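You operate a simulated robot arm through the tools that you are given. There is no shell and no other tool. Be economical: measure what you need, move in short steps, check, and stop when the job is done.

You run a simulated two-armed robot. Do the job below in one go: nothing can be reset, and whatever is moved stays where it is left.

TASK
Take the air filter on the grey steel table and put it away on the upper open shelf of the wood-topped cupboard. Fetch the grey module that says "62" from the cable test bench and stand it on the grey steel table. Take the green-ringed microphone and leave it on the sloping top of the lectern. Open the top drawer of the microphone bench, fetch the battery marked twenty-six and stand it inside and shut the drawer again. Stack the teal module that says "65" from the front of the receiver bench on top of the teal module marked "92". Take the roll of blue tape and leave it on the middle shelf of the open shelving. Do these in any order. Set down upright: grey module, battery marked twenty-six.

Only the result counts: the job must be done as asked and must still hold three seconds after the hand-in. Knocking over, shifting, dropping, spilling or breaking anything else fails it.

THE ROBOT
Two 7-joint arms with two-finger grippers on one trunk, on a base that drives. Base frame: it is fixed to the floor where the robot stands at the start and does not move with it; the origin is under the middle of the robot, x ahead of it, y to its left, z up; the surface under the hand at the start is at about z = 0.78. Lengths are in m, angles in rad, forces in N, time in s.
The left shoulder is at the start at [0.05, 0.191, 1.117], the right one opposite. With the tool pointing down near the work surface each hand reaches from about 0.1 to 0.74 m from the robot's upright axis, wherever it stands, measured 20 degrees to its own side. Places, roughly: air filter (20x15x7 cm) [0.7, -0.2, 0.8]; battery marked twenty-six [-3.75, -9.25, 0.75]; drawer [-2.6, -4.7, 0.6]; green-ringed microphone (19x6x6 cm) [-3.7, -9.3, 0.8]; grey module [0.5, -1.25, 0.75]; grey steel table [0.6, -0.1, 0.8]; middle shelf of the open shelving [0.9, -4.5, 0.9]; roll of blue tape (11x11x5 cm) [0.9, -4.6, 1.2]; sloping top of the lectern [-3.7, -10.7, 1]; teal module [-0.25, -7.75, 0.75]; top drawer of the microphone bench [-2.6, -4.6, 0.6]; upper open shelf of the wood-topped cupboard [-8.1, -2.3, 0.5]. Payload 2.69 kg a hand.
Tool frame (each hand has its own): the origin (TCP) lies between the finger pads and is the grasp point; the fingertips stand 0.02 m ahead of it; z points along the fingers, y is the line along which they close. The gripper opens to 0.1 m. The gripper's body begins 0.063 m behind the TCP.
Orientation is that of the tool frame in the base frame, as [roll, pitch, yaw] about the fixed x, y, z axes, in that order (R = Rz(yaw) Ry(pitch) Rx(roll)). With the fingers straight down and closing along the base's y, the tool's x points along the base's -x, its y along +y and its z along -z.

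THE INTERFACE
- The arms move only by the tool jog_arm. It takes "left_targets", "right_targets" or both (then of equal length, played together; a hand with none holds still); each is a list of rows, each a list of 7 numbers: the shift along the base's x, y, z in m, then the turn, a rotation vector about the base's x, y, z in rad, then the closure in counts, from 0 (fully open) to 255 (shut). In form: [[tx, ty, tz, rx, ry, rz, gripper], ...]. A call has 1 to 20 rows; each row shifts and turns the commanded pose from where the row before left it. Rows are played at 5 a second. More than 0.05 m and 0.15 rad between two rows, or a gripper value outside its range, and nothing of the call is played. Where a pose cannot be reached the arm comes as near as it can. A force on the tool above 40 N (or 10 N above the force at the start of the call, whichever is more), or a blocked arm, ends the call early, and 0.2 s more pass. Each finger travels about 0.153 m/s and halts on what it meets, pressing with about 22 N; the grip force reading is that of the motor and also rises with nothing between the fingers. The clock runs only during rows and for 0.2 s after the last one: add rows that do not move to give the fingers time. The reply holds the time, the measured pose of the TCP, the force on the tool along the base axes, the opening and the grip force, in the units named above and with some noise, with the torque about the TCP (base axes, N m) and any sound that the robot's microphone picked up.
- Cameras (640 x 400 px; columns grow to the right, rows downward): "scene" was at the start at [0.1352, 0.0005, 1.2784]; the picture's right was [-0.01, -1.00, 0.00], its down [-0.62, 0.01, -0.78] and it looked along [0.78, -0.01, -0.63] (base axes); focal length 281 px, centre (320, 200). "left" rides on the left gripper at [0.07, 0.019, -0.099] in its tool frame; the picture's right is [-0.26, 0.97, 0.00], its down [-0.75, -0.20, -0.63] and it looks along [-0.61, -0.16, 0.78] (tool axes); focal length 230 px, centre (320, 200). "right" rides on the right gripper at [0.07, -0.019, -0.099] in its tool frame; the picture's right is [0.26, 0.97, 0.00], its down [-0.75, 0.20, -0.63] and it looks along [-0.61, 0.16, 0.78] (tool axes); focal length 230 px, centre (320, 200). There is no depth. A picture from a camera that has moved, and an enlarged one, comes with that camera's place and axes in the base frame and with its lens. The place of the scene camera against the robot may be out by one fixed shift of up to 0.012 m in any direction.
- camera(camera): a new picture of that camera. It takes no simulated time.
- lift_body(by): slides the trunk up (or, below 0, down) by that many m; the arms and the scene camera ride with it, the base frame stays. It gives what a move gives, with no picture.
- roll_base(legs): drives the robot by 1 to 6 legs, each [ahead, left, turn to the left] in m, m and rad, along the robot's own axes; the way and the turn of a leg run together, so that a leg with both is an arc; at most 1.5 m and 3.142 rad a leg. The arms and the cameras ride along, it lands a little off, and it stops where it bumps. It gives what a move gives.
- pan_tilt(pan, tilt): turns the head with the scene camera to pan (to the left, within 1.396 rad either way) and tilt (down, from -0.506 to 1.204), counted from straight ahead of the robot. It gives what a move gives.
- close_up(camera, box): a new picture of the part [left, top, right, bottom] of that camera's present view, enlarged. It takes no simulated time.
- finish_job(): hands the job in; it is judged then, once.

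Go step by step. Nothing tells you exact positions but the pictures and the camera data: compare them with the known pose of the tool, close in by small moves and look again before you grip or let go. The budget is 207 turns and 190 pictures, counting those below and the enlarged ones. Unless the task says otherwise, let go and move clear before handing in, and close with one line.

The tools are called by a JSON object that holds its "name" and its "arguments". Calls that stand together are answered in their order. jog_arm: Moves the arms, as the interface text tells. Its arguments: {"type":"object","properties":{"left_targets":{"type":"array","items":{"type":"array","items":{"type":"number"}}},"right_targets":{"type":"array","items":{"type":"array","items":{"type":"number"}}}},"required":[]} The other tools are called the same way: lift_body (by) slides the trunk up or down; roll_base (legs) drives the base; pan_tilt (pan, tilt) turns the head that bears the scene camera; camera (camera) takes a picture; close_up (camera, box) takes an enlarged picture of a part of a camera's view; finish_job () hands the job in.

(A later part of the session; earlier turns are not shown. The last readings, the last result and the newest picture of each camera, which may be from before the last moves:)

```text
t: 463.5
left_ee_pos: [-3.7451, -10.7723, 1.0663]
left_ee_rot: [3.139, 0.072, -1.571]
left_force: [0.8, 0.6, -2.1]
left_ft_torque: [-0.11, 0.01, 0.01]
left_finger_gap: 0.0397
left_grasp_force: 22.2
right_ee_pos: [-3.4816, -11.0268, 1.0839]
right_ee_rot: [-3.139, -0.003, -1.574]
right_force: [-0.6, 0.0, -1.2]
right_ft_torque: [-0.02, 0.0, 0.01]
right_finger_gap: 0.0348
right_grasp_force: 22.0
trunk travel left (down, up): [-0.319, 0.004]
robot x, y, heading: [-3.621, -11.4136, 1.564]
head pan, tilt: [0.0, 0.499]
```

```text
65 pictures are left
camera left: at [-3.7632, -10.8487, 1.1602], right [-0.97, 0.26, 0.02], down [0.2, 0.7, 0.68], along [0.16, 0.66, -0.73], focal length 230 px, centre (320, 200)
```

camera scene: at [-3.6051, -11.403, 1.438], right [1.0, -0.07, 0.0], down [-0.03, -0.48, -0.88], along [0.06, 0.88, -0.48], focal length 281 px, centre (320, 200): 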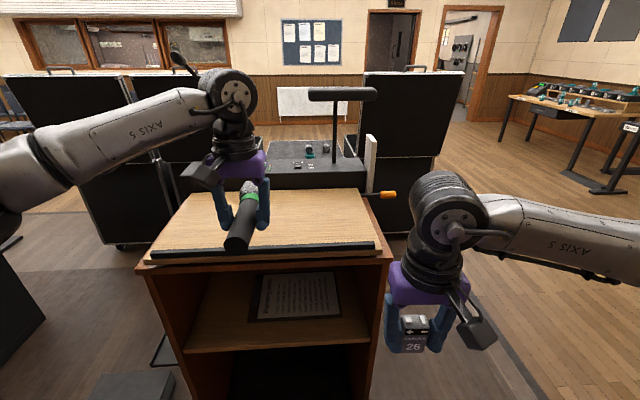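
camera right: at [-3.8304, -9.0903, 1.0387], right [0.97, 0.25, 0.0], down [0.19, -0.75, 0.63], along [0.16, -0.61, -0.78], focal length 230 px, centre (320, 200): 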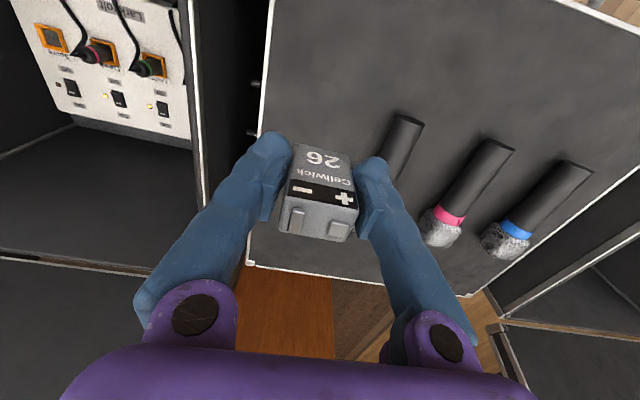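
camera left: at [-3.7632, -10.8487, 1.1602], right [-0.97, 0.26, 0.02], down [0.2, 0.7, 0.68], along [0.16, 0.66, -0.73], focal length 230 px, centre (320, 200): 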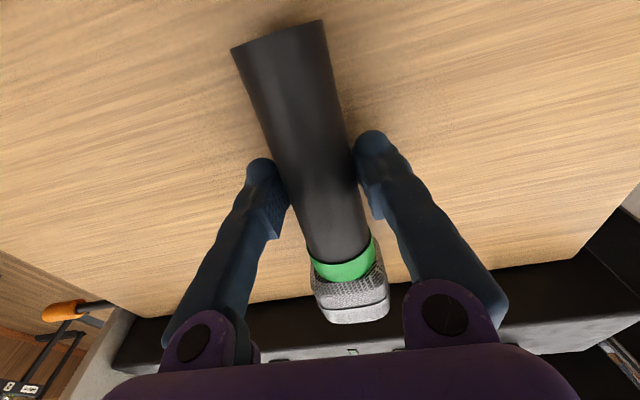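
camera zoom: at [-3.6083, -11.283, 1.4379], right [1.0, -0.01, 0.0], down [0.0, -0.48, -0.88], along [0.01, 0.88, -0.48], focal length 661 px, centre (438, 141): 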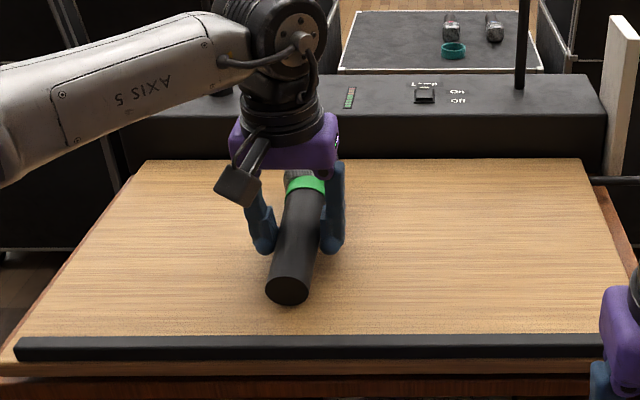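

{"name": "jog_arm", "arguments": {"left_targets": [[0, 0, -0.006, 0, 0, 0, 255], [0, 0, -0.006, 0, 0, 0, 255], [0, 0, 0, 0, 0, 0, 255]]}}

{"name": "jog_arm", "arguments": {"left_targets": [[0, 0, -0.005, 0, 0, 0, 255], [0, 0, -0.005, 0, 0, 0, 255], [0, 0, 0, 0, 0, 0, 255]]}}

```text
t: 464.3
left_ee_pos: [-3.7449, -10.7734, 1.0573]
left_ee_rot: [3.14, 0.076, -1.568]
left_force: [-0.4, 2.3, 17.1]
left_ft_torque: [0.12, -0.01, 0.01]
left_finger_gap: 0.0401
left_grasp_force: 21.8
right_ee_pos: [-3.481, -11.0283, 1.0834]
right_ee_rot: [-3.138, -0.002, -1.573]
right_force: [-0.1, 0.2, -0.6]
right_ft_torque: [0.01, 0.03, 0.0]
right_finger_gap: 0.0348
right_grasp_force: 21.7
trunk travel left (down, up): [-0.319, 0.004]
robot x, y, heading: [-3.6196, -11.4172, 1.56]
head pan, tilt: [0.0, 0.499]
```

```text
t: 465.1
left_ee_pos: [-3.7446, -10.7747, 1.0513]
left_ee_rot: [3.14, 0.081, -1.571]
left_force: [-1.9, -4.8, 32.7]
left_ft_torque: [-0.44, -0.12, 0.09]
left_finger_gap: 0.0357
left_grasp_force: 22.5
right_ee_pos: [-3.4798, -11.0302, 1.0839]
right_ee_rot: [-3.14, 0.001, -1.57]
right_force: [0.4, -0.1, -0.7]
right_ft_torque: [0.01, -0.02, 0.04]
right_finger_gap: 0.0345
right_grasp_force: 22.2
trunk travel left (down, up): [-0.319, 0.004]
robot x, y, heading: [-3.6196, -11.4173, 1.558]
head pan, tilt: [0.0, 0.499]
```

The mic is pressed onto the slope. I'll ease up, release and look.

{"name": "jog_arm", "arguments": {"left_targets": [[0, 0, 0.007, 0, 0, 0, 255], [0, 0, 0, 0, 0, 0, 140], [0, 0, 0, 0, 0, 0, 90], [0, 0, 0, 0, 0, 0, 40], [0, 0, 0, 0, 0, 0, 40]]}}

{"name": "camera", "arguments": {"camera": "left"}}

```text
t: 466.3
left_ee_pos: [-3.7469, -10.7724, 1.0496]
left_ee_rot: [3.137, 0.072, -1.57]
left_force: [-0.5, 0.1, 0.0]
left_ft_torque: [-0.06, 0.02, -0.01]
left_finger_gap: 0.0844
left_grasp_force: 0.1
right_ee_pos: [-3.4811, -11.0277, 1.0822]
right_ee_rot: [-3.14, -0.004, -1.571]
right_force: [0.3, -0.1, -0.3]
right_ft_torque: [0.01, 0.03, 0.02]
right_finger_gap: 0.0348
right_grasp_force: 22.1
trunk travel left (down, up): [-0.319, 0.004]
robot x, y, heading: [-3.6183, -11.4134, 1.564]
head pan, tilt: [0.0, 0.499]
```

```text
64 pictures are left
camera left: at [-3.7642, -10.8486, 1.1446], right [-0.97, 0.26, 0.02], down [0.2, 0.7, 0.68], along [0.16, 0.66, -0.73], focal length 230 px, centre (320, 200)
```

left: 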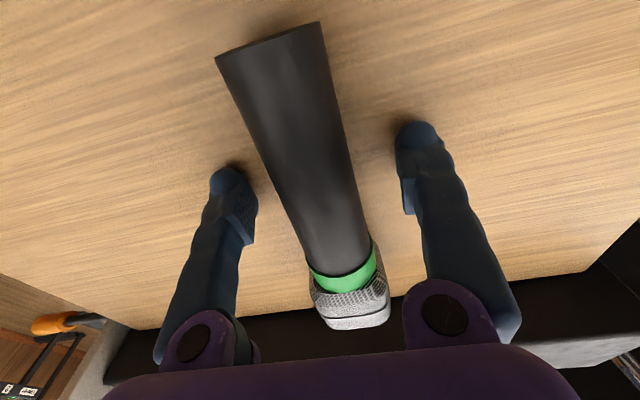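

{"name": "jog_arm", "arguments": {"left_targets": [[0, 0, 0.03, 0, 0, 0, 40], [0, 0, 0.045, 0, 0, 0, 0], [0, 0, 0.045, 0, 0, 0, 0], [0, -0.02, 0.04, 0, 0, 0, 0], [0, -0.045, 0, -0.08, 0, 0, 0], [0, -0.045, 0, 0, 0, 0, 0], [0, -0.045, 0, 0, 0, 0, 0]]}}

{"name": "close_up", "arguments": {"camera": "scene", "box": [130, 140, 410, 310]}}

```text
t: 467.9
left_ee_pos: [-3.7422, -10.9304, 1.2111]
left_ee_rot: [3.139, -0.008, -1.569]
left_force: [0.6, -0.5, -0.4]
left_ft_torque: [0.0, 0.0, 0.02]
left_finger_gap: 0.0999
left_grasp_force: 0.0
right_ee_pos: [-3.4813, -11.028, 1.083]
right_ee_rot: [-3.14, -0.005, -1.573]
right_force: [0.4, 0.7, -0.3]
right_ft_torque: [-0.01, -0.02, -0.02]
right_finger_gap: 0.0345
right_grasp_force: 21.8
trunk travel left (down, up): [-0.319, 0.004]
robot x, y, heading: [-3.6175, -11.4185, 1.562]
head pan, tilt: [0.0, 0.499]
```

```text
2.29 times, centred on (270, 225) of scene
camera zoom: at [-3.6085, -11.2841, 1.4381], right [1.0, -0.01, 0.0], down [0.0, -0.48, -0.88], along [0.01, 0.88, -0.48], focal length 642 px, centre (434, 143)
```

zoom: 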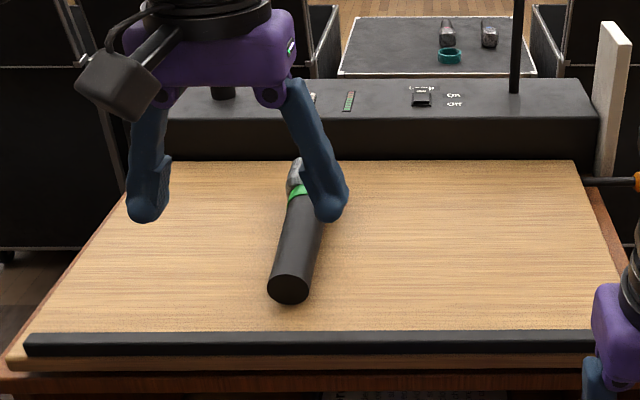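

The mic lies on the lectern. I'll back away, tuck both arms, lower the trunk and return north to the vestibule door with the battery.

{"name": "roll_base", "arguments": {"legs": [[-0.3, 0, 0], [0, -1.0, 0], [0, -0.75, 0]]}}

{"name": "lift_body", "arguments": {"by": -0.144}}

{"name": "jog_arm", "arguments": {"left_targets": [[0, -0.045, -0.015, 0, 0, 0, 0], [0, -0.045, -0.02, 0, 0, 0, 0], [0, -0.045, -0.02, 0, 0, 0, 0], [0, -0.045, -0.02, 0, 0, 0, 0], [0, -0.02, 0, 0, 0, 0, 0]], "right_targets": [[0, -0.03, 0.02, 0, 0, 0, 255], [0, -0.03, 0.02, 0, 0, 0, 255], [0, -0.03, 0.02, 0, 0, 0, 255], [0, -0.01, 0, 0, 0, 0, 255], [0, 0, 0, 0, 0, 0, 255]]}}

{"name": "pan_tilt", "arguments": {"pan": 0, "tilt": 0.3}}

{"name": "camera", "arguments": {"camera": "scene"}}

```text
t: 485.2
left_ee_pos: [-1.9971, -11.2605, 1.211]
left_ee_rot: [3.139, -0.009, -1.577]
left_force: [-0.1, 0.4, 0.1]
left_ft_torque: [-0.02, -0.04, -0.01]
left_finger_gap: 0.1002
left_grasp_force: 0.1
right_ee_pos: [-1.7356, -11.3597, 1.0826]
right_ee_rot: [-3.14, -0.006, -1.58]
right_force: [0.7, 0.5, -1.4]
right_ft_torque: [0.0, -0.01, 0.03]
right_finger_gap: 0.0349
right_grasp_force: 21.4
trunk travel left (down, up): [-0.319, 0.004]
robot x, y, heading: [-1.8753, -11.7481, 1.554]
head pan, tilt: [0.0, 0.499]
```

```text
t: 486.9
left_ee_pos: [-1.9969, -11.2591, 1.0669]
left_ee_rot: [3.14, -0.007, -1.576]
left_force: [-0.6, 0.5, -0.3]
left_ft_torque: [-0.02, -0.01, 0.02]
left_finger_gap: 0.0998
left_grasp_force: 0.1
right_ee_pos: [-1.7352, -11.3594, 0.94]
right_ee_rot: [-3.14, -0.003, -1.579]
right_force: [0.4, 0.5, -0.5]
right_ft_torque: [0.06, -0.02, -0.02]
right_finger_gap: 0.0348
right_grasp_force: 21.6
trunk travel left (down, up): [-0.175, 0.148]
robot x, y, heading: [-1.8755, -11.749, 1.555]
head pan, tilt: [0.0, 0.499]
```

```text
t: 488.1
left_ee_pos: [-1.9986, -11.4593, 0.9913]
left_ee_rot: [3.138, -0.006, -1.576]
left_force: [0.1, 0.0, -0.2]
left_ft_torque: [-0.01, 0.02, -0.03]
left_finger_gap: 0.1001
left_grasp_force: 0.2
right_ee_pos: [-1.7352, -11.4607, 0.9987]
right_ee_rot: [-3.139, -0.004, -1.579]
right_force: [0.8, 1.3, -0.7]
right_ft_torque: [-0.04, 0.01, 0.02]
right_finger_gap: 0.0347
right_grasp_force: 22.0
trunk travel left (down, up): [-0.175, 0.148]
robot x, y, heading: [-1.8753, -11.7465, 1.561]
head pan, tilt: [0.0, 0.499]
```

```text
t: 488.9
left_ee_pos: [-1.9991, -11.4592, 0.9908]
left_ee_rot: [3.139, -0.009, -1.577]
left_force: [0.0, -0.5, -0.5]
left_ft_torque: [0.02, 0.0, 0.01]
left_finger_gap: 0.1
left_grasp_force: 0.1
right_ee_pos: [-1.735, -11.4603, 0.9991]
right_ee_rot: [-3.139, -0.003, -1.579]
right_force: [0.4, -0.9, -0.3]
right_ft_torque: [0.01, 0.0, 0.02]
right_finger_gap: 0.0348
right_grasp_force: 22.3
trunk travel left (down, up): [-0.175, 0.148]
robot x, y, heading: [-1.8775, -11.7491, 1.559]
head pan, tilt: [0.0, 0.3]
```

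```text
62 pictures are left
camera scene: at [-1.8648, -11.6128, 1.3123], right [1.0, -0.02, 0.0], down [0.0, -0.3, -0.96], along [0.02, 0.95, -0.3], focal length 281 px, centre (320, 200)
```

scene: 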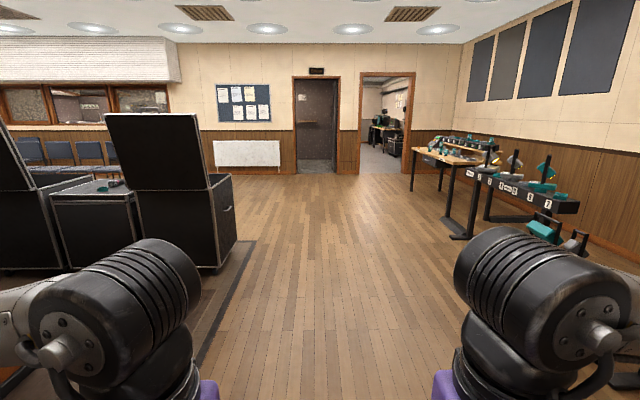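

Both north doorways are visible; the left one leads back to the microphone bench. I'll drive north, staying clear of the cases.

{"name": "roll_base", "arguments": {"legs": [[0, -0.13, 0.012], [1.4, 0, 0], [1.4, 0, 0], [1.4, 0, 0], [1.1, 0, 0]]}}

{"name": "camera", "arguments": {"camera": "scene"}}

```text
t: 515.6
left_ee_pos: [-1.7135, -6.1635, 0.9902]
left_ee_rot: [3.139, -0.009, -1.613]
left_force: [0.5, 0.2, -0.4]
left_ft_torque: [-0.02, 0.01, 0.03]
left_finger_gap: 0.1002
left_grasp_force: 0.1
right_ee_pos: [-1.4521, -6.1721, 0.9988]
right_ee_rot: [3.141, -0.003, -1.613]
right_force: [-0.4, 0.2, -1.0]
right_ft_torque: [-0.03, 0.03, 0.02]
right_finger_gap: 0.035
right_grasp_force: 21.5
trunk travel left (down, up): [-0.175, 0.148]
robot x, y, heading: [-1.6004, -6.452, 1.518]
head pan, tilt: [0.0, 0.3]
```

```text
61 pictures are left
camera scene: at [-1.5868, -6.32, 1.3124], right [1.0, -0.05, 0.0], down [-0.01, -0.3, -0.96], along [0.05, 0.95, -0.3], focal length 281 px, centre (320, 200)
```

scene: 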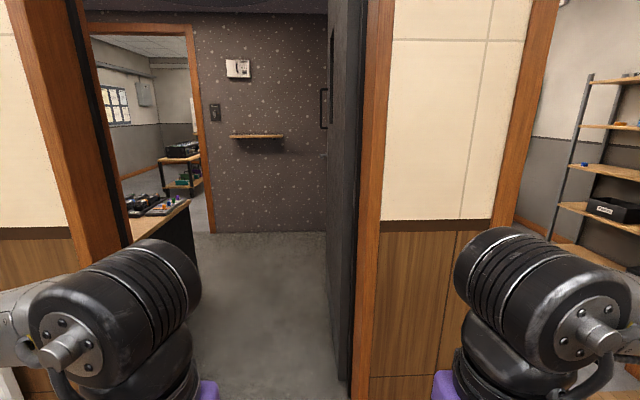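

The vestibule doorway spans x ≈ −2.29 to −1.44. I'll turn east, centre on it and slide north through.

{"name": "roll_base", "arguments": {"legs": [[0, 0, -1.518], [-0.275, 0, 0]]}}

{"name": "roll_base", "arguments": {"legs": [[0, 0.75, 0]]}}

```text
t: 521.2
left_ee_pos: [-1.5937, -6.3279, 0.9908]
left_ee_rot: [3.138, -0.007, -3.097]
left_force: [0.1, -0.3, 0.3]
left_ft_torque: [0.01, -0.03, -0.01]
left_finger_gap: 0.1
left_grasp_force: 0.1
right_ee_pos: [-1.581, -6.5914, 1.0005]
right_ee_rot: [-3.139, -0.004, -3.1]
right_force: [-1.4, 0.3, -0.6]
right_ft_torque: [0.01, -0.05, 0.02]
right_finger_gap: 0.0348
right_grasp_force: 21.9
trunk travel left (down, up): [-0.175, 0.148]
robot x, y, heading: [-1.8747, -6.4625, 0.035]
head pan, tilt: [0.0, 0.3]
```

```text
t: 528.0
left_ee_pos: [-1.6173, -5.5908, 0.9913]
left_ee_rot: [3.137, -0.01, -3.097]
left_force: [-0.3, -0.2, -0.1]
left_ft_torque: [-0.02, 0.0, -0.02]
left_finger_gap: 0.1
left_grasp_force: 0.1
right_ee_pos: [-1.6054, -5.8536, 0.9985]
right_ee_rot: [-3.139, -0.004, -3.099]
right_force: [0.1, -0.2, -1.7]
right_ft_torque: [0.02, 0.01, -0.01]
right_finger_gap: 0.0346
right_grasp_force: 22.0
trunk travel left (down, up): [-0.175, 0.148]
robot x, y, heading: [-1.8987, -5.7237, 0.032]
head pan, tilt: [0.0, 0.3]
```

{"name": "roll_base", "arguments": {"legs": [[0.007, 0, -0.034], [0, 0.75, 0.0]]}}

{"name": "roll_base", "arguments": {"legs": [[0, 0.76, 0.0]]}}

```text
t: 535.5
left_ee_pos: [-1.611, -4.8459, 0.9914]
left_ee_rot: [3.138, -0.009, -3.127]
left_force: [-0.1, 0.5, -0.1]
left_ft_torque: [0.01, 0.01, 0.03]
left_finger_gap: 0.1
left_grasp_force: 0.1
right_ee_pos: [-1.6063, -5.1075, 0.9987]
right_ee_rot: [-3.139, -0.004, -3.128]
right_force: [-0.1, -0.6, -0.7]
right_ft_torque: [0.0, 0.02, -0.02]
right_finger_gap: 0.0347
right_grasp_force: 21.7
trunk travel left (down, up): [-0.175, 0.148]
robot x, y, heading: [-1.8956, -4.9715, 0.005]
head pan, tilt: [0.0, 0.3]
```

```text
t: 542.5
left_ee_pos: [-1.6163, -4.087, 0.9915]
left_ee_rot: [3.137, -0.009, -3.119]
left_force: [-0.3, -0.7, -0.2]
left_ft_torque: [0.0, 0.02, 0.01]
left_finger_gap: 0.1001
left_grasp_force: 0.0
right_ee_pos: [-1.6113, -4.3476, 0.9993]
right_ee_rot: [-3.14, -0.003, -3.123]
right_force: [-0.5, -0.1, -1.0]
right_ft_torque: [0.02, -0.03, -0.02]
right_finger_gap: 0.0348
right_grasp_force: 21.6
trunk travel left (down, up): [-0.175, 0.148]
robot x, y, heading: [-1.9004, -4.214, 0.013]
head pan, tilt: [0.0, 0.3]
```

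I'm inside the vestibule. I'll extend the arms as before so the elbows clear the wall shelf, then back west along the bench.

{"name": "roll_base", "arguments": {"legs": [[-0.09, 0, -0.01]]}}

{"name": "jog_arm", "arguments": {"left_targets": [[0.045, 0, 0, 0, 0, 0, 0], [0.045, 0, 0, 0, 0, 0, 0], [0.045, 0, 0, 0, 0, 0, 0], [0.045, 0, 0, 0, 0, 0, 0], [0.045, 0, 0, 0, 0, 0, 0], [0.03, 0, 0, 0, 0, 0, 0]]}}

{"name": "roll_base", "arguments": {"legs": [[0, 0.165, 0]]}}

{"name": "jog_arm", "arguments": {"right_targets": [[0.045, 0, 0, 0, 0, 0, 255], [0.045, 0, 0, 0, 0, 0, 255], [0.045, 0, 0, 0, 0, 0, 255], [0.045, 0, 0, 0, 0, 0, 255], [0.045, 0, 0, 0, 0, 0, 255], [0.03, 0, 0, 0, 0, 0, 255]]}}

{"name": "roll_base", "arguments": {"legs": [[-1.2, 0, 0]]}}

```text
t: 543.6
left_ee_pos: [-1.7053, -4.0901, 0.9919]
left_ee_rot: [3.137, -0.007, -3.13]
left_force: [-0.4, 0.8, 0.0]
left_ft_torque: [0.02, -0.07, 0.0]
left_finger_gap: 0.1001
left_grasp_force: 0.0
right_ee_pos: [-1.7009, -4.3513, 0.9988]
right_ee_rot: [-3.141, -0.004, -3.132]
right_force: [-0.8, -0.1, -0.2]
right_ft_torque: [0.03, -0.02, 0.01]
right_finger_gap: 0.0347
right_grasp_force: 22.1
trunk travel left (down, up): [-0.175, 0.148]
robot x, y, heading: [-1.9916, -4.2171, 0.002]
head pan, tilt: [0.0, 0.3]
```

```text
t: 545.0
left_ee_pos: [-1.4486, -4.0907, 0.9912]
left_ee_rot: [3.139, -0.007, -3.129]
left_force: [-0.1, 0.4, 0.1]
left_ft_torque: [0.03, 0.03, 0.03]
left_finger_gap: 0.1002
left_grasp_force: 0.1
right_ee_pos: [-1.7002, -4.3514, 0.9991]
right_ee_rot: [-3.139, -0.004, -3.129]
right_force: [-0.9, 0.1, -0.8]
right_ft_torque: [0.0, -0.01, -0.01]
right_finger_gap: 0.0348
right_grasp_force: 21.6
trunk travel left (down, up): [-0.175, 0.148]
robot x, y, heading: [-1.992, -4.2171, 0.006]
head pan, tilt: [0.0, 0.3]
```

```text
t: 547.1
left_ee_pos: [-1.4502, -3.9269, 0.9911]
left_ee_rot: [3.138, -0.007, -3.128]
left_force: [-0.4, 0.0, 0.5]
left_ft_torque: [0.01, -0.01, 0.0]
left_finger_gap: 0.0999
left_grasp_force: 0.1
right_ee_pos: [-1.7008, -4.1877, 0.9993]
right_ee_rot: [-3.14, -0.003, -3.132]
right_force: [0.0, -0.2, -0.1]
right_ft_torque: [0.01, 0.0, -0.03]
right_finger_gap: 0.0348
right_grasp_force: 21.3
trunk travel left (down, up): [-0.175, 0.148]
robot x, y, heading: [-1.9925, -4.05, -0.002]
head pan, tilt: [0.0, 0.3]
```

```text
t: 548.5
left_ee_pos: [-1.4493, -3.9263, 0.99]
left_ee_rot: [3.138, -0.009, -3.128]
left_force: [-0.8, -0.1, -0.2]
left_ft_torque: [-0.01, -0.03, 0.04]
left_finger_gap: 0.1
left_grasp_force: 0.0
right_ee_pos: [-1.4441, -4.188, 1.0001]
right_ee_rot: [-3.14, -0.004, -3.132]
right_force: [-0.4, 0.7, -0.7]
right_ft_torque: [0.02, 0.01, 0.01]
right_finger_gap: 0.0348
right_grasp_force: 22.1
trunk travel left (down, up): [-0.175, 0.148]
robot x, y, heading: [-1.9935, -4.0557, 0.007]
head pan, tilt: [0.0, 0.3]
```

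```text
t: 554.6
left_ee_pos: [-2.6601, -3.9293, 0.9914]
left_ee_rot: [3.137, -0.008, -3.121]
left_force: [-0.4, 0.1, -0.5]
left_ft_torque: [-0.02, 0.0, -0.03]
left_finger_gap: 0.1
left_grasp_force: 0.1
right_ee_pos: [-2.6533, -4.1903, 0.9988]
right_ee_rot: [-3.14, -0.003, -3.124]
right_force: [-0.6, -0.1, -0.8]
right_ft_torque: [-0.01, -0.01, 0.02]
right_finger_gap: 0.0347
right_grasp_force: 21.8
trunk travel left (down, up): [-0.175, 0.148]
robot x, y, heading: [-3.1989, -4.0606, 0.012]
head pan, tilt: [0.0, 0.3]
```

I'm back near the north doorway. I'll shift up into it, tuck the hands, turn south and slide east in front of the drawers.

{"name": "roll_base", "arguments": {"legs": [[-0.08, 0.0, 0], [0, 0.3, 0]]}}

{"name": "jog_arm", "arguments": {"left_targets": [[-0.045, 0, 0, 0, 0, 0, 0], [-0.045, 0, 0, 0, 0, 0, 0], [-0.045, 0, 0, 0, 0, 0, 0], [-0.045, 0, 0, 0, 0, 0, 0], [-0.045, 0, 0, 0, 0, 0, 0]], "right_targets": [[-0.045, 0, 0, 0, 0, 0, 255], [-0.045, 0, 0, 0, 0, 0, 255], [-0.045, 0, 0, 0, 0, 0, 255], [-0.045, 0, 0, 0, 0, 0, 255], [-0.045, 0, 0, 0, 0, 0, 255]]}}

{"name": "roll_base", "arguments": {"legs": [[0, 0, -1.58]]}}

{"name": "pan_tilt", "arguments": {"pan": 0.6, "tilt": 0.6}}

{"name": "camera", "arguments": {"camera": "scene"}}

```text
t: 558.5
left_ee_pos: [-2.745, -3.626, 0.9907]
left_ee_rot: [3.138, -0.008, -3.112]
left_force: [0.3, 0.1, -0.3]
left_ft_torque: [-0.02, 0.04, 0.02]
left_finger_gap: 0.0999
left_grasp_force: 0.0
right_ee_pos: [-2.7361, -3.8878, 1.0]
right_ee_rot: [-3.141, -0.003, -3.116]
right_force: [-0.6, -0.5, 0.0]
right_ft_torque: [-0.01, -0.02, 0.02]
right_finger_gap: 0.0348
right_grasp_force: 21.9
trunk travel left (down, up): [-0.175, 0.148]
robot x, y, heading: [-3.2833, -3.7601, 0.019]
head pan, tilt: [0.0, 0.3]
```

```text
t: 559.7
left_ee_pos: [-2.9695, -3.6275, 0.9908]
left_ee_rot: [3.138, -0.006, -3.114]
left_force: [0.1, 0.0, 0.1]
left_ft_torque: [0.01, -0.02, -0.01]
left_finger_gap: 0.1001
left_grasp_force: 0.0
right_ee_pos: [-2.9612, -3.8896, 0.9999]
right_ee_rot: [3.141, -0.002, -3.119]
right_force: [-0.7, -0.1, -0.4]
right_ft_torque: [0.02, -0.02, 0.03]
right_finger_gap: 0.0348
right_grasp_force: 21.7
trunk travel left (down, up): [-0.175, 0.148]
robot x, y, heading: [-3.2836, -3.7579, 0.015]
head pan, tilt: [0.0, 0.3]
```

```text
t: 563.9
left_ee_pos: [-3.1438, -4.0725, 0.9911]
left_ee_rot: [3.138, -0.008, 1.615]
left_force: [0.8, 0.6, -0.3]
left_ft_torque: [0.0, 0.01, 0.0]
left_finger_gap: 0.1002
left_grasp_force: 0.0
right_ee_pos: [-3.4069, -4.0863, 1.0]
right_ee_rot: [-3.139, -0.003, 1.61]
right_force: [0.1, 0.2, -1.5]
right_ft_torque: [0.03, 0.0, 0.02]
right_finger_gap: 0.0345
right_grasp_force: 22.6
trunk travel left (down, up): [-0.175, 0.148]
robot x, y, heading: [-3.2798, -3.763, -1.533]
head pan, tilt: [0.0, 0.3]
```

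```text
t: 564.9
left_ee_pos: [-3.1448, -4.0734, 0.9911]
left_ee_rot: [3.139, -0.007, 1.614]
left_force: [0.1, 0.5, 0.3]
left_ft_torque: [-0.01, -0.01, -0.01]
left_finger_gap: 0.0999
left_grasp_force: 0.1
right_ee_pos: [-3.4067, -4.0858, 1.0003]
right_ee_rot: [-3.14, -0.004, 1.61]
right_force: [0.2, 0.0, -1.0]
right_ft_torque: [0.0, -0.02, -0.03]
right_finger_gap: 0.0348
right_grasp_force: 22.2
trunk travel left (down, up): [-0.175, 0.148]
robot x, y, heading: [-3.283, -3.7614, -1.54]
head pan, tilt: [0.6, 0.6]
```

```text
60 pictures are left
camera scene: at [-3.2205, -3.8706, 1.285], right [-0.81, -0.59, 0.0], down [-0.33, 0.46, -0.83], along [0.49, -0.67, -0.56], focal length 281 px, centre (320, 200)
```

scene: 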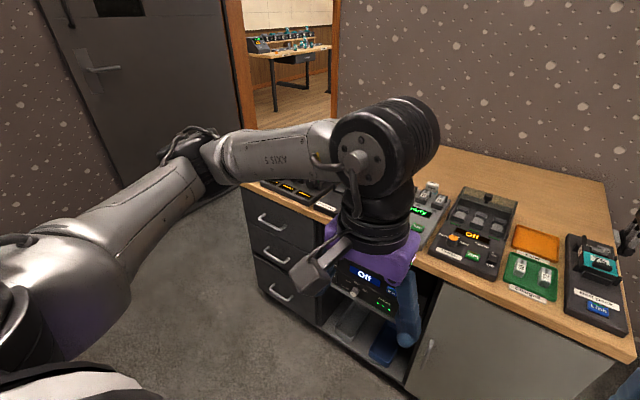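

The top drawer's handle is near (−2.6, −4.39, 0.66). I'll slide east so the left hand faces it, then look closely.

{"name": "roll_base", "arguments": {"legs": [[0, 0.58, -0.03]]}}

{"name": "pan_tilt", "arguments": {"pan": 0.05, "tilt": 0.75}}

{"name": "camera", "arguments": {"camera": "scene"}}

{"name": "camera", "arguments": {"camera": "left"}}

```text
t: 570.5
left_ee_pos: [-2.5621, -4.0619, 0.9913]
left_ee_rot: [3.139, -0.006, 1.598]
left_force: [0.0, 0.8, 1.3]
left_ft_torque: [0.02, -0.02, -0.02]
left_finger_gap: 0.0998
left_grasp_force: 0.1
right_ee_pos: [-2.8257, -4.0683, 0.9995]
right_ee_rot: [-3.141, -0.004, 1.593]
right_force: [0.7, 0.2, -0.6]
right_ft_torque: [0.0, -0.03, 0.0]
right_finger_gap: 0.035
right_grasp_force: 22.3
trunk travel left (down, up): [-0.175, 0.148]
robot x, y, heading: [-2.6985, -3.7454, -1.553]
head pan, tilt: [0.6, 0.6]
```

```text
t: 571.5
left_ee_pos: [-2.5619, -4.0614, 0.9905]
left_ee_rot: [3.138, -0.007, 1.597]
left_force: [0.3, -0.6, -0.4]
left_ft_torque: [0.03, 0.01, 0.02]
left_finger_gap: 0.1003
left_grasp_force: 0.0
right_ee_pos: [-2.8252, -4.0702, 0.9987]
right_ee_rot: [-3.14, -0.003, 1.594]
right_force: [-0.2, -0.1, -1.5]
right_ft_torque: [0.04, 0.0, -0.01]
right_finger_gap: 0.0348
right_grasp_force: 22.0
trunk travel left (down, up): [-0.175, 0.148]
robot x, y, heading: [-2.695, -3.7462, -1.557]
head pan, tilt: [0.051, 0.75]
```

```text
59 pictures are left
camera scene: at [-2.6807, -3.8675, 1.2721], right [-1.0, -0.07, 0.0], down [-0.05, 0.68, -0.73], along [0.05, -0.73, -0.68], focal length 281 px, centre (320, 200)
```

scene: 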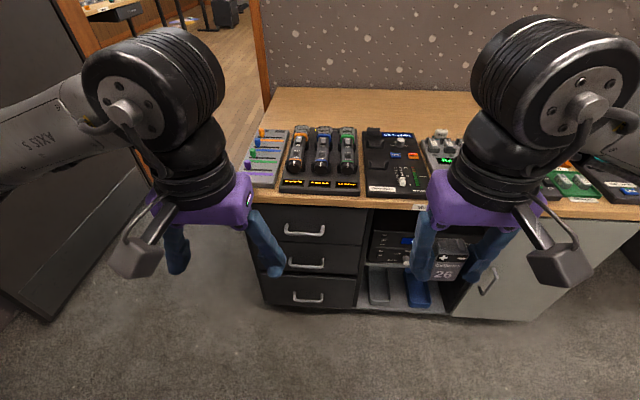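

```text
58 pictures are left
camera left: at [-2.5467, -3.9914, 1.0903], right [0.97, -0.23, 0.0], down [-0.18, -0.76, 0.62], along [-0.14, -0.61, -0.78], focal length 230 px, centre (320, 200)
```

left: 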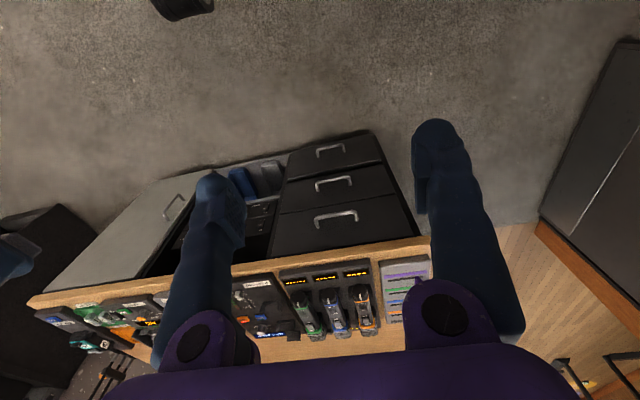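

{"name": "close_up", "arguments": {"camera": "left", "box": [240, 120, 440, 280]}}

{"name": "close_up", "arguments": {"camera": "scene", "box": [230, 110, 390, 320]}}

```text
2.50 times, centred on (340, 200) of left
camera zoom: at [-2.5467, -3.9914, 1.0903], right [0.97, -0.23, 0.0], down [-0.18, -0.76, 0.62], along [-0.14, -0.61, -0.78], focal length 575 px, centre (270, 200)
```

zoom: 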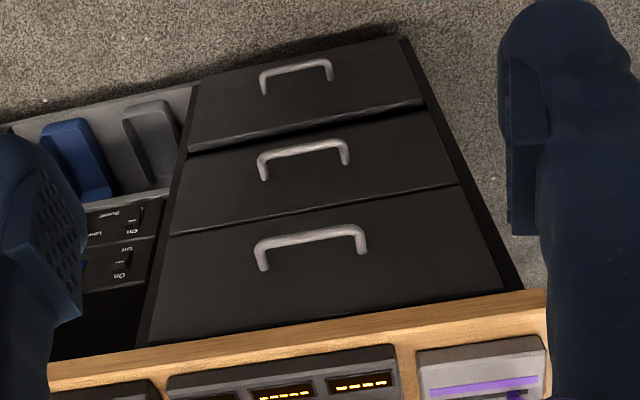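

```text
1.90 times, centred on (310, 215) of scene
camera zoom: at [-2.6807, -3.8675, 1.2721], right [-1.0, -0.07, 0.0], down [-0.05, 0.68, -0.73], along [0.05, -0.73, -0.68], focal length 535 px, centre (339, 171)
```

zoom: 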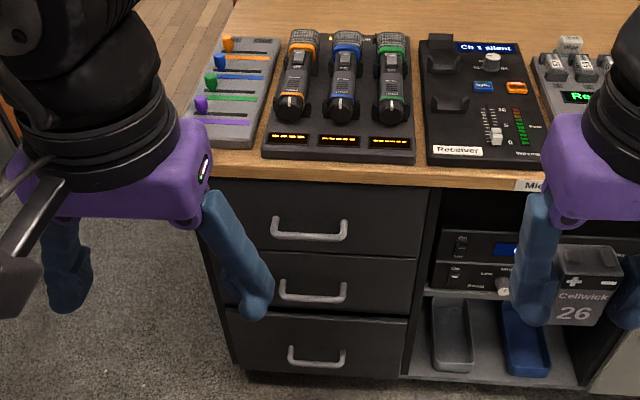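

The bench top overhangs the handle, so I'll approach from the front with the fingers closing vertically. First I'll lower the trunk, then turn and tilt the left hand.

{"name": "lift_body", "arguments": {"by": -0.15}}

{"name": "jog_arm", "arguments": {"left_targets": [[0, -0.02, 0, 0, 0, -0.145, 0], [0, -0.02, 0, 0, 0, -0.145, 0], [0, -0.02, 0, 0, 0, -0.145, 0], [0, -0.02, 0, 0, 0, -0.145, 0], [0, -0.02, 0, 0, 0, -0.145, 0], [0, 0, 0, 0, 0, -0.145, 0], [0, 0, 0, 0, 0, -0.145, 0], [0, 0, 0, 0, 0, -0.145, 0], [0, 0, 0, 0, 0, -0.145, 0], [0, 0, 0, 0, 0, -0.145, 0], [0, 0, 0, 0, 0, -0.145, 0], [0, 0, 0, 0, 0, 0, 0]]}}

{"name": "jog_arm", "arguments": {"left_targets": [[0, 0, 0, -0.145, 0, 0, 0], [0, 0, 0, -0.145, 0, 0, 0], [0, 0, 0, -0.145, 0, 0, 0], [0, 0, 0, -0.145, 0, 0, 0], [0, 0, 0, -0.145, 0, 0, 0], [0, 0, 0, -0.145, 0, 0, 0], [0, 0, 0, -0.145, 0, 0, 0], [0, 0, 0, -0.145, 0, 0, 0], [0, 0, 0, -0.145, 0, 0, 0], [0, 0, 0, 0, 0, 0, 0]]}}

{"name": "camera", "arguments": {"camera": "scene"}}

```text
t: 573.2
left_ee_pos: [-2.5642, -4.062, 0.8399]
left_ee_rot: [3.137, -0.008, 1.597]
left_force: [-0.9, 0.1, -0.2]
left_ft_torque: [0.04, 0.01, -0.02]
left_finger_gap: 0.0999
left_grasp_force: 0.1
right_ee_pos: [-2.8251, -4.0685, 0.8495]
right_ee_rot: [-3.139, -0.003, 1.592]
right_force: [0.0, -0.6, 0.0]
right_ft_torque: [-0.03, 0.01, 0.02]
right_finger_gap: 0.0351
right_grasp_force: 21.9
trunk travel left (down, up): [-0.025, 0.298]
robot x, y, heading: [-2.6956, -3.7468, -1.556]
head pan, tilt: [0.051, 0.75]
```

```text
t: 575.9
left_ee_pos: [-2.5636, -4.1603, 0.8403]
left_ee_rot: [3.138, -0.01, 0.34]
left_force: [0.5, 0.7, 0.4]
left_ft_torque: [0.01, 0.0, 0.01]
left_finger_gap: 0.1001
left_grasp_force: 0.0
left hand out of reach, approached as far as the arm can: row 10, 11
right_ee_pos: [-2.8257, -4.0689, 0.849]
right_ee_rot: [-3.138, -0.004, 1.593]
right_force: [-0.8, -0.4, -0.6]
right_ft_torque: [-0.01, 0.01, -0.01]
right_finger_gap: 0.0349
right_grasp_force: 22.3
trunk travel left (down, up): [-0.025, 0.298]
robot x, y, heading: [-2.6987, -3.7439, -1.555]
head pan, tilt: [0.051, 0.75]
```

```text
t: 578.0
left_ee_pos: [-2.5696, -4.1714, 0.839]
left_ee_rot: [1.849, 0.326, 0.101]
left_force: [0.2, -0.2, 0.5]
left_ft_torque: [0.02, -0.03, 0.02]
left_finger_gap: 0.1
left_grasp_force: 0.1
left hand out of reach, approached as far as the arm can: row 7, 8
right_ee_pos: [-2.8246, -4.0695, 0.8492]
right_ee_rot: [3.141, -0.003, 1.594]
right_force: [-0.2, -0.1, -0.7]
right_ft_torque: [0.0, -0.03, -0.01]
right_finger_gap: 0.0349
right_grasp_force: 22.3
trunk travel left (down, up): [-0.025, 0.298]
robot x, y, heading: [-2.698, -3.7458, -1.556]
head pan, tilt: [0.051, 0.75]
```

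```text
55 pictures are left
camera scene: at [-2.6808, -3.8675, 1.122], right [-1.0, -0.07, 0.0], down [-0.05, 0.68, -0.73], along [0.05, -0.73, -0.68], focal length 281 px, centre (320, 200)
```

scene: 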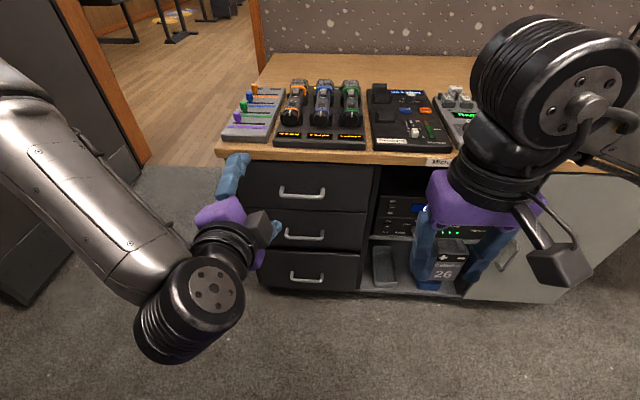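

The hand points forward with near-vertical closing. I'll zoom to fix the handle's position more precisely.

{"name": "close_up", "arguments": {"camera": "scene", "box": [240, 140, 380, 240]}}

{"name": "camera", "arguments": {"camera": "left"}}

```text
4.00 times, centred on (310, 190) of scene
camera zoom: at [-2.6808, -3.8675, 1.122], right [-1.0, -0.07, 0.0], down [-0.05, 0.68, -0.73], along [0.05, -0.73, -0.68], focal length 1124 px, centre (360, 240)
```

zoom: 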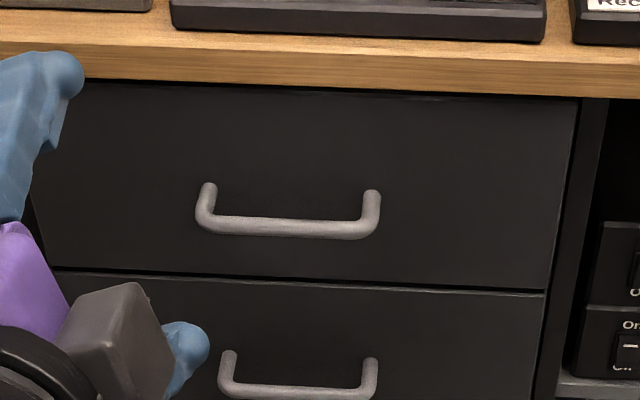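

```text
53 pictures are left
camera left: at [-2.4997, -4.0737, 0.859], right [0.08, -0.26, 0.96], down [-0.78, 0.58, 0.22], along [-0.62, -0.77, -0.15], focal length 230 px, centre (320, 200)
```

left: 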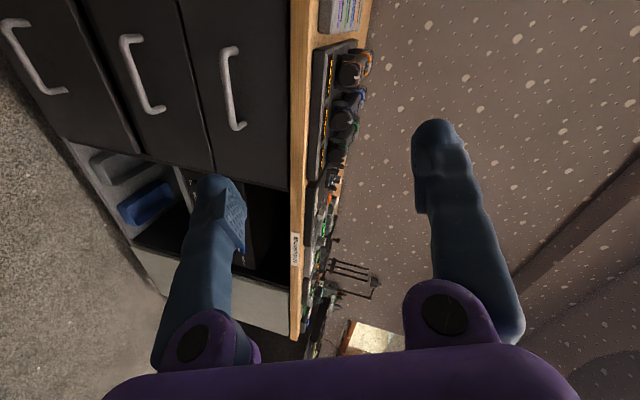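

The bar is at about (−2.60, −4.377, 0.655). I'll lower the hand to that height in front of the bench, then look.

{"name": "jog_arm", "arguments": {"left_targets": [[-0.008, -0.01, -0.045, 0, 0, 0, 0], [-0.008, -0.01, -0.045, 0, 0, 0, 0], [-0.008, -0.01, -0.045, 0, 0, 0, 0], [-0.006, -0.01, -0.045, 0, 0, 0, 0], [0, -0.03, -0.004, 0, 0, 0, 0], [0, 0, 0, 0, 0, 0, 0]]}}

{"name": "camera", "arguments": {"camera": "left"}}

{"name": "camera", "arguments": {"camera": "scene"}}

```text
t: 579.5
left_ee_pos: [-2.6251, -4.2381, 0.6715]
left_ee_rot: [1.855, 0.326, 0.106]
left_force: [0.8, -0.5, 0.0]
left_ft_torque: [0.01, -0.01, 0.01]
left_finger_gap: 0.1003
left_grasp_force: 0.0
left hand out of reach, approached as far as the arm can: row 4, 5
right_ee_pos: [-2.826, -4.0692, 0.8495]
right_ee_rot: [-3.14, -0.003, 1.595]
right_force: [0.0, 0.3, -0.5]
right_ft_torque: [-0.01, -0.01, -0.03]
right_finger_gap: 0.0348
right_grasp_force: 22.6
trunk travel left (down, up): [-0.025, 0.298]
robot x, y, heading: [-2.6955, -3.7443, -1.555]
head pan, tilt: [0.051, 0.75]
```

```text
52 pictures are left
camera left: at [-2.5547, -4.1387, 0.6925], right [0.08, -0.26, 0.96], down [-0.78, 0.58, 0.22], along [-0.62, -0.77, -0.16], focal length 230 px, centre (320, 200)
```

left: 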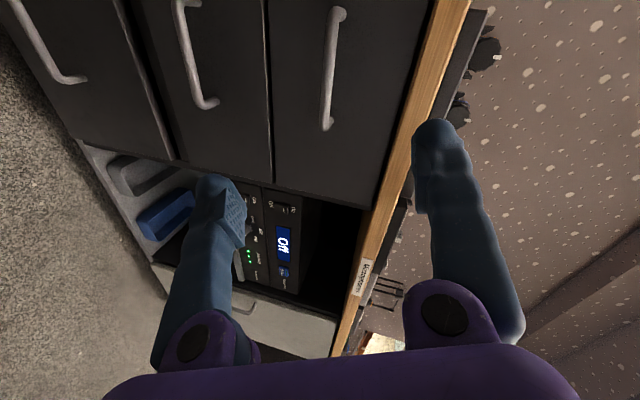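

```text
51 pictures are left
camera scene: at [-2.6808, -3.8675, 1.122], right [-1.0, -0.07, 0.0], down [-0.05, 0.68, -0.73], along [0.05, -0.73, -0.68], focal length 281 px, centre (320, 200)
```

scene: 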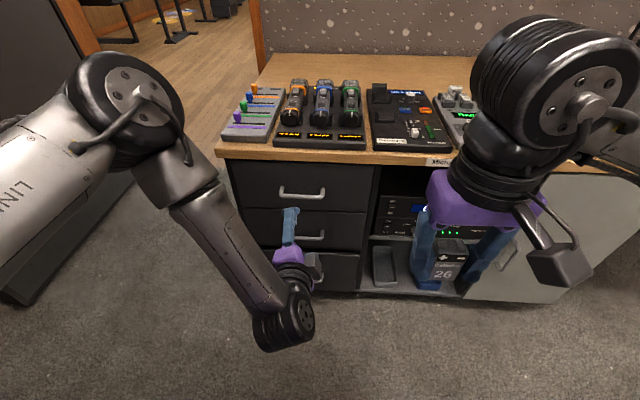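

The bar's centre works out to (−2.595, −4.377, 0.643). I'll advance so the fingers straddle it.

{"name": "jog_arm", "arguments": {"left_targets": [[0.01, -0.03, -0.007, 0, 0, 0, 0], [0.01, -0.03, -0.007, 0, 0, 0, 0], [0.01, -0.03, -0.007, 0, 0, 0, 0], [0, -0.015, -0.006, 0, 0, 0, 0], [0, 0, 0, 0, 0, 0, 0]]}}

{"name": "camera", "arguments": {"camera": "left"}}

```text
t: 580.6
left_ee_pos: [-2.6367, -4.3383, 0.6722]
left_ee_rot: [1.856, 0.322, 0.109]
left_force: [0.7, 0.8, -0.1]
left_ft_torque: [0.0, 0.0, 0.01]
left_finger_gap: 0.0999
left_grasp_force: 0.0
left hand out of reach, approached as far as the arm can: row 1, 2, 3, 4
right_ee_pos: [-2.8255, -4.0688, 0.85]
right_ee_rot: [-3.14, -0.004, 1.595]
right_force: [0.0, -1.0, -0.4]
right_ft_torque: [0.02, 0.05, 0.04]
right_finger_gap: 0.0347
right_grasp_force: 21.1
trunk travel left (down, up): [-0.025, 0.298]
robot x, y, heading: [-2.6961, -3.7452, -1.556]
head pan, tilt: [0.051, 0.75]
```

```text
50 pictures are left
camera left: at [-2.5658, -4.2399, 0.6936], right [0.08, -0.26, 0.96], down [-0.78, 0.58, 0.22], along [-0.62, -0.77, -0.16], focal length 230 px, centre (320, 200)
```

left: 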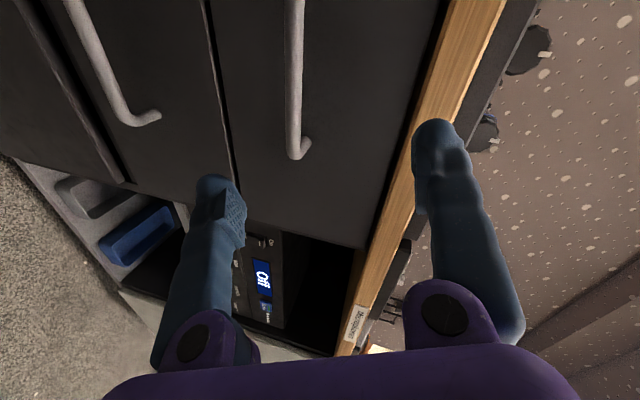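

I'll shift the base 4.5 cm left and lower the trunk 2.4 cm to line up with the bar.

{"name": "roll_base", "arguments": {"legs": [[0, 0.05, 0]]}}

{"name": "lift_body", "arguments": {"by": -0.024}}

{"name": "camera", "arguments": {"camera": "left"}}

```text
t: 581.8
left_ee_pos: [-2.5883, -4.3379, 0.6719]
left_ee_rot: [1.855, 0.325, 0.11]
left_force: [0.7, -0.2, -0.5]
left_ft_torque: [0.03, -0.02, -0.04]
left_finger_gap: 0.1
left_grasp_force: 0.0
right_ee_pos: [-2.7758, -4.0684, 0.8493]
right_ee_rot: [-3.139, -0.003, 1.593]
right_force: [0.1, -0.4, -0.8]
right_ft_torque: [0.01, 0.01, -0.01]
right_finger_gap: 0.0348
right_grasp_force: 22.3
trunk travel left (down, up): [-0.025, 0.298]
robot x, y, heading: [-2.6491, -3.7446, -1.558]
head pan, tilt: [0.051, 0.75]
```

```text
t: 582.5
left_ee_pos: [-2.5874, -4.3367, 0.6478]
left_ee_rot: [1.854, 0.323, 0.11]
left_force: [-0.3, 0.7, 0.6]
left_ft_torque: [-0.01, 0.0, 0.0]
left_finger_gap: 0.0999
left_grasp_force: 0.0
right_ee_pos: [-2.775, -4.0675, 0.8259]
right_ee_rot: [-3.138, -0.003, 1.593]
right_force: [-0.1, 0.2, -0.7]
right_ft_torque: [-0.02, 0.01, 0.01]
right_finger_gap: 0.035
right_grasp_force: 21.8
trunk travel left (down, up): [-0.001, 0.322]
robot x, y, heading: [-2.6477, -3.7481, -1.558]
head pan, tilt: [0.051, 0.75]
```

```text
49 pictures are left
camera left: at [-2.5162, -4.2387, 0.6696], right [0.08, -0.26, 0.96], down [-0.78, 0.58, 0.22], along [-0.62, -0.77, -0.16], focal length 230 px, centre (320, 200)
```

left: 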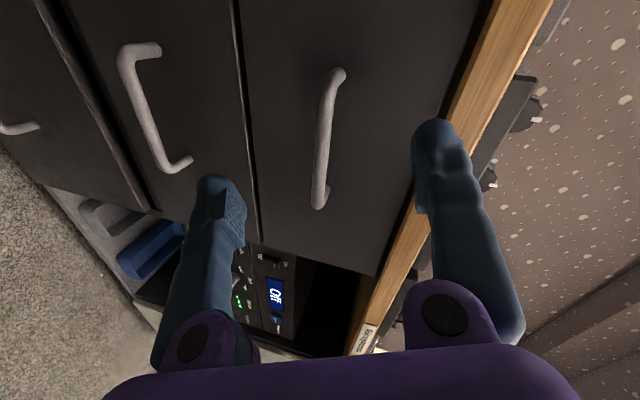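

The bar lies straight ahead between the fingers. I'll roll forward 3.5 cm and close.

{"name": "roll_base", "arguments": {"legs": [[0.035, 0, 0]]}}

{"name": "camera", "arguments": {"camera": "left"}}

```text
t: 583.3
left_ee_pos: [-2.5858, -4.3718, 0.6486]
left_ee_rot: [1.857, 0.323, 0.109]
left_force: [-0.6, 1.0, -0.1]
left_ft_torque: [-0.03, -0.01, 0.02]
left_finger_gap: 0.1001
left_grasp_force: 0.0
right_ee_pos: [-2.7754, -4.1017, 0.8259]
right_ee_rot: [-3.14, -0.006, 1.592]
right_force: [0.3, 0.1, -0.7]
right_ft_torque: [0.01, 0.0, 0.02]
right_finger_gap: 0.0348
right_grasp_force: 21.6
trunk travel left (down, up): [-0.001, 0.322]
robot x, y, heading: [-2.6464, -3.7814, -1.558]
head pan, tilt: [0.051, 0.75]
```

```text
48 pictures are left
camera left: at [-2.5159, -4.2736, 0.6694], right [0.08, -0.27, 0.96], down [-0.78, 0.58, 0.22], along [-0.62, -0.77, -0.16], focal length 230 px, centre (320, 200)
```

left: 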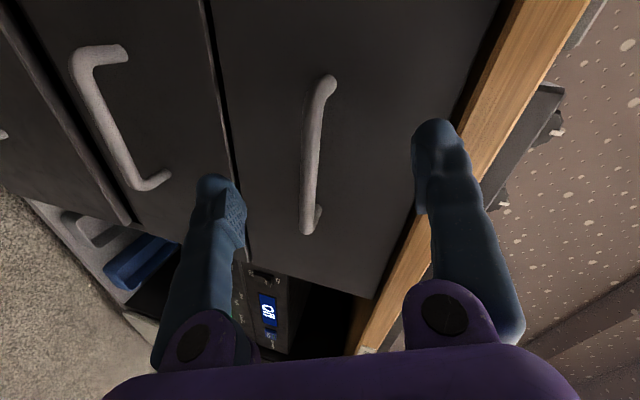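

The bar is still about 2.5 cm ahead of the pads, so I'll advance a little more and close gently.

{"name": "roll_base", "arguments": {"legs": [[0.022, 0, 0]]}}

{"name": "jog_arm", "arguments": {"left_targets": [[0, 0, 0, 0, 0, 0, 120], [0, 0, 0, 0, 0, 0, 255], [0, 0, 0, 0, 0, 0, 255], [0, 0, 0, 0, 0, 0, 255]]}}

{"name": "camera", "arguments": {"camera": "left"}}

```text
t: 584.1
left_ee_pos: [-2.5868, -4.3946, 0.6482]
left_ee_rot: [1.856, 0.323, 0.108]
left_force: [-0.1, 0.0, -0.5]
left_ft_torque: [0.01, -0.04, 0.01]
left_finger_gap: 0.1001
left_grasp_force: 0.1
right_ee_pos: [-2.775, -4.1248, 0.8256]
right_ee_rot: [-3.14, -0.005, 1.593]
right_force: [0.1, 1.3, -0.7]
right_ft_torque: [-0.01, 0.04, -0.01]
right_finger_gap: 0.0348
right_grasp_force: 21.7
trunk travel left (down, up): [-0.001, 0.322]
robot x, y, heading: [-2.6467, -3.8042, -1.558]
head pan, tilt: [0.051, 0.75]
```

```text
t: 584.9
left_ee_pos: [-2.5889, -4.3853, 0.6417]
left_ee_rot: [1.879, 0.321, 0.106]
left_force: [0.1, 4.7, 2.4]
left_ft_torque: [0.0, 0.02, -0.04]
left_finger_gap: 0.0
left_grasp_force: 29.4
right_ee_pos: [-2.7749, -4.1236, 0.8256]
right_ee_rot: [3.141, -0.005, 1.595]
right_force: [-0.4, -0.6, -0.3]
right_ft_torque: [0.03, 0.03, -0.01]
right_finger_gap: 0.0348
right_grasp_force: 22.0
trunk travel left (down, up): [-0.001, 0.322]
robot x, y, heading: [-2.6481, -3.8005, -1.549]
head pan, tilt: [0.051, 0.75]
stopped in row 3 (left hand): the force on the tool passed its limit at 57 N (the readings are from after the stop); the commanded pose is now the measured one
```

```text
47 pictures are left
camera left: at [-2.5174, -4.2885, 0.6653], right [0.08, -0.29, 0.95], down [-0.78, 0.58, 0.24], along [-0.62, -0.76, -0.18], focal length 230 px, centre (320, 200)
```

left: 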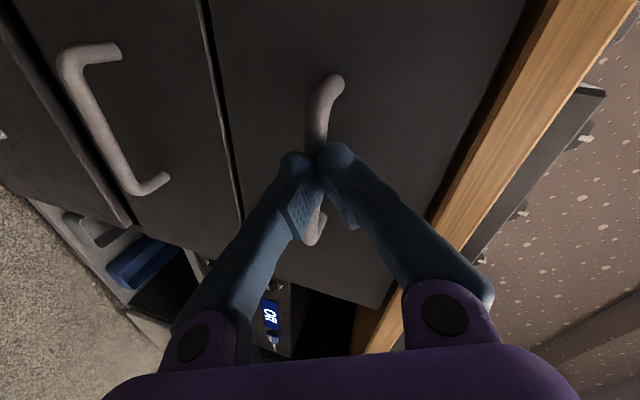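

The fingers closed just in front of the bar. I'll open, advance 2.8 cm and try again.

{"name": "jog_arm", "arguments": {"left_targets": [[0, 0.005, 0, 0, 0, 0, 120], [0, 0, 0.006, -0.02, 0, 0, 20], [0, 0, 0, 0, 0, 0, 20], [0, -0.016, 0, 0, 0, 0, 20], [0, -0.016, 0, 0, 0, 0, 20], [0, 0, 0, 0, 0, 0, 20]]}}

{"name": "camera", "arguments": {"camera": "left"}}

```text
t: 586.3
left_ee_pos: [-2.5883, -4.4086, 0.6473]
left_ee_rot: [1.864, 0.32, 0.104]
left_force: [2.8, 30.6, 1.6]
left_ft_torque: [-1.53, 0.29, 0.46]
left_finger_gap: 0.0939
left_grasp_force: 1.1
right_ee_pos: [-2.7751, -4.1225, 0.8263]
right_ee_rot: [-3.14, -0.002, 1.592]
right_force: [-0.5, 0.0, -0.2]
right_ft_torque: [0.01, 0.0, 0.0]
right_finger_gap: 0.0348
right_grasp_force: 21.6
trunk travel left (down, up): [-0.001, 0.322]
robot x, y, heading: [-2.6451, -3.8016, -1.554]
head pan, tilt: [0.051, 0.75]
```

```text
46 pictures are left
camera left: at [-2.5181, -4.3117, 0.6697], right [0.08, -0.27, 0.96], down [-0.78, 0.58, 0.23], along [-0.62, -0.76, -0.17], focal length 230 px, centre (320, 200)
```

left: 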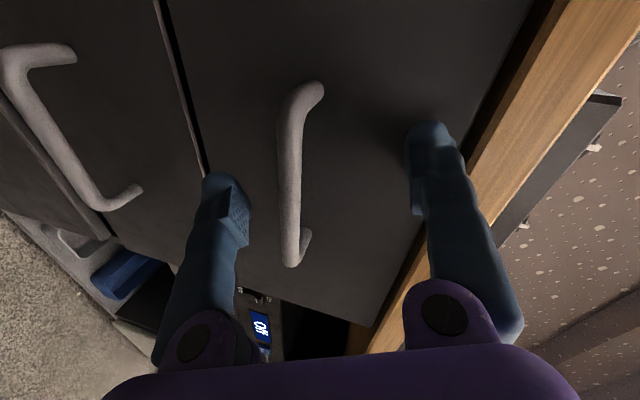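

The upper fingertip touches the drawer face and the bar is slightly low between the fingers. I'll ease back, lower about 1.3 cm and close.

{"name": "jog_arm", "arguments": {"left_targets": [[0, 0.006, 0, 0, 0, 0, 20], [0, 0, -0.013, 0, 0, 0, 20], [0, 0, 0, 0, 0, 0, 20], [0, 0, 0, 0, 0, 0, 140], [0, 0, 0, 0, 0, 0, 255], [0, 0, 0, 0, 0, 0, 255]]}}

{"name": "camera", "arguments": {"camera": "left"}}

```text
t: 587.7
left_ee_pos: [-2.5937, -4.4056, 0.6317]
left_ee_rot: [1.874, 0.316, 0.109]
left_force: [-6.8, 0.4, -29.2]
left_ft_torque: [0.05, -1.12, -0.59]
left_finger_gap: 0.0113
left_grasp_force: 38.2
left hand out of reach, approached as far as the arm can: row 2
right_ee_pos: [-2.775, -4.1252, 0.824]
right_ee_rot: [-3.14, -0.008, 1.593]
right_force: [-0.6, -0.1, -1.3]
right_ft_torque: [0.05, 0.02, -0.02]
right_finger_gap: 0.0348
right_grasp_force: 22.3
trunk travel left (down, up): [-0.001, 0.322]
robot x, y, heading: [-2.6472, -3.8022, -1.554]
head pan, tilt: [0.051, 0.75]
```

```text
45 pictures are left
camera left: at [-2.523, -4.3077, 0.6555], right [0.07, -0.28, 0.96], down [-0.78, 0.58, 0.23], along [-0.62, -0.76, -0.18], focal length 230 px, centre (320, 200)
```

left: 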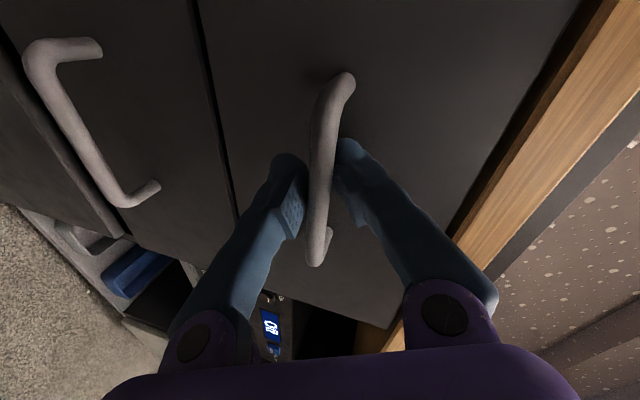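

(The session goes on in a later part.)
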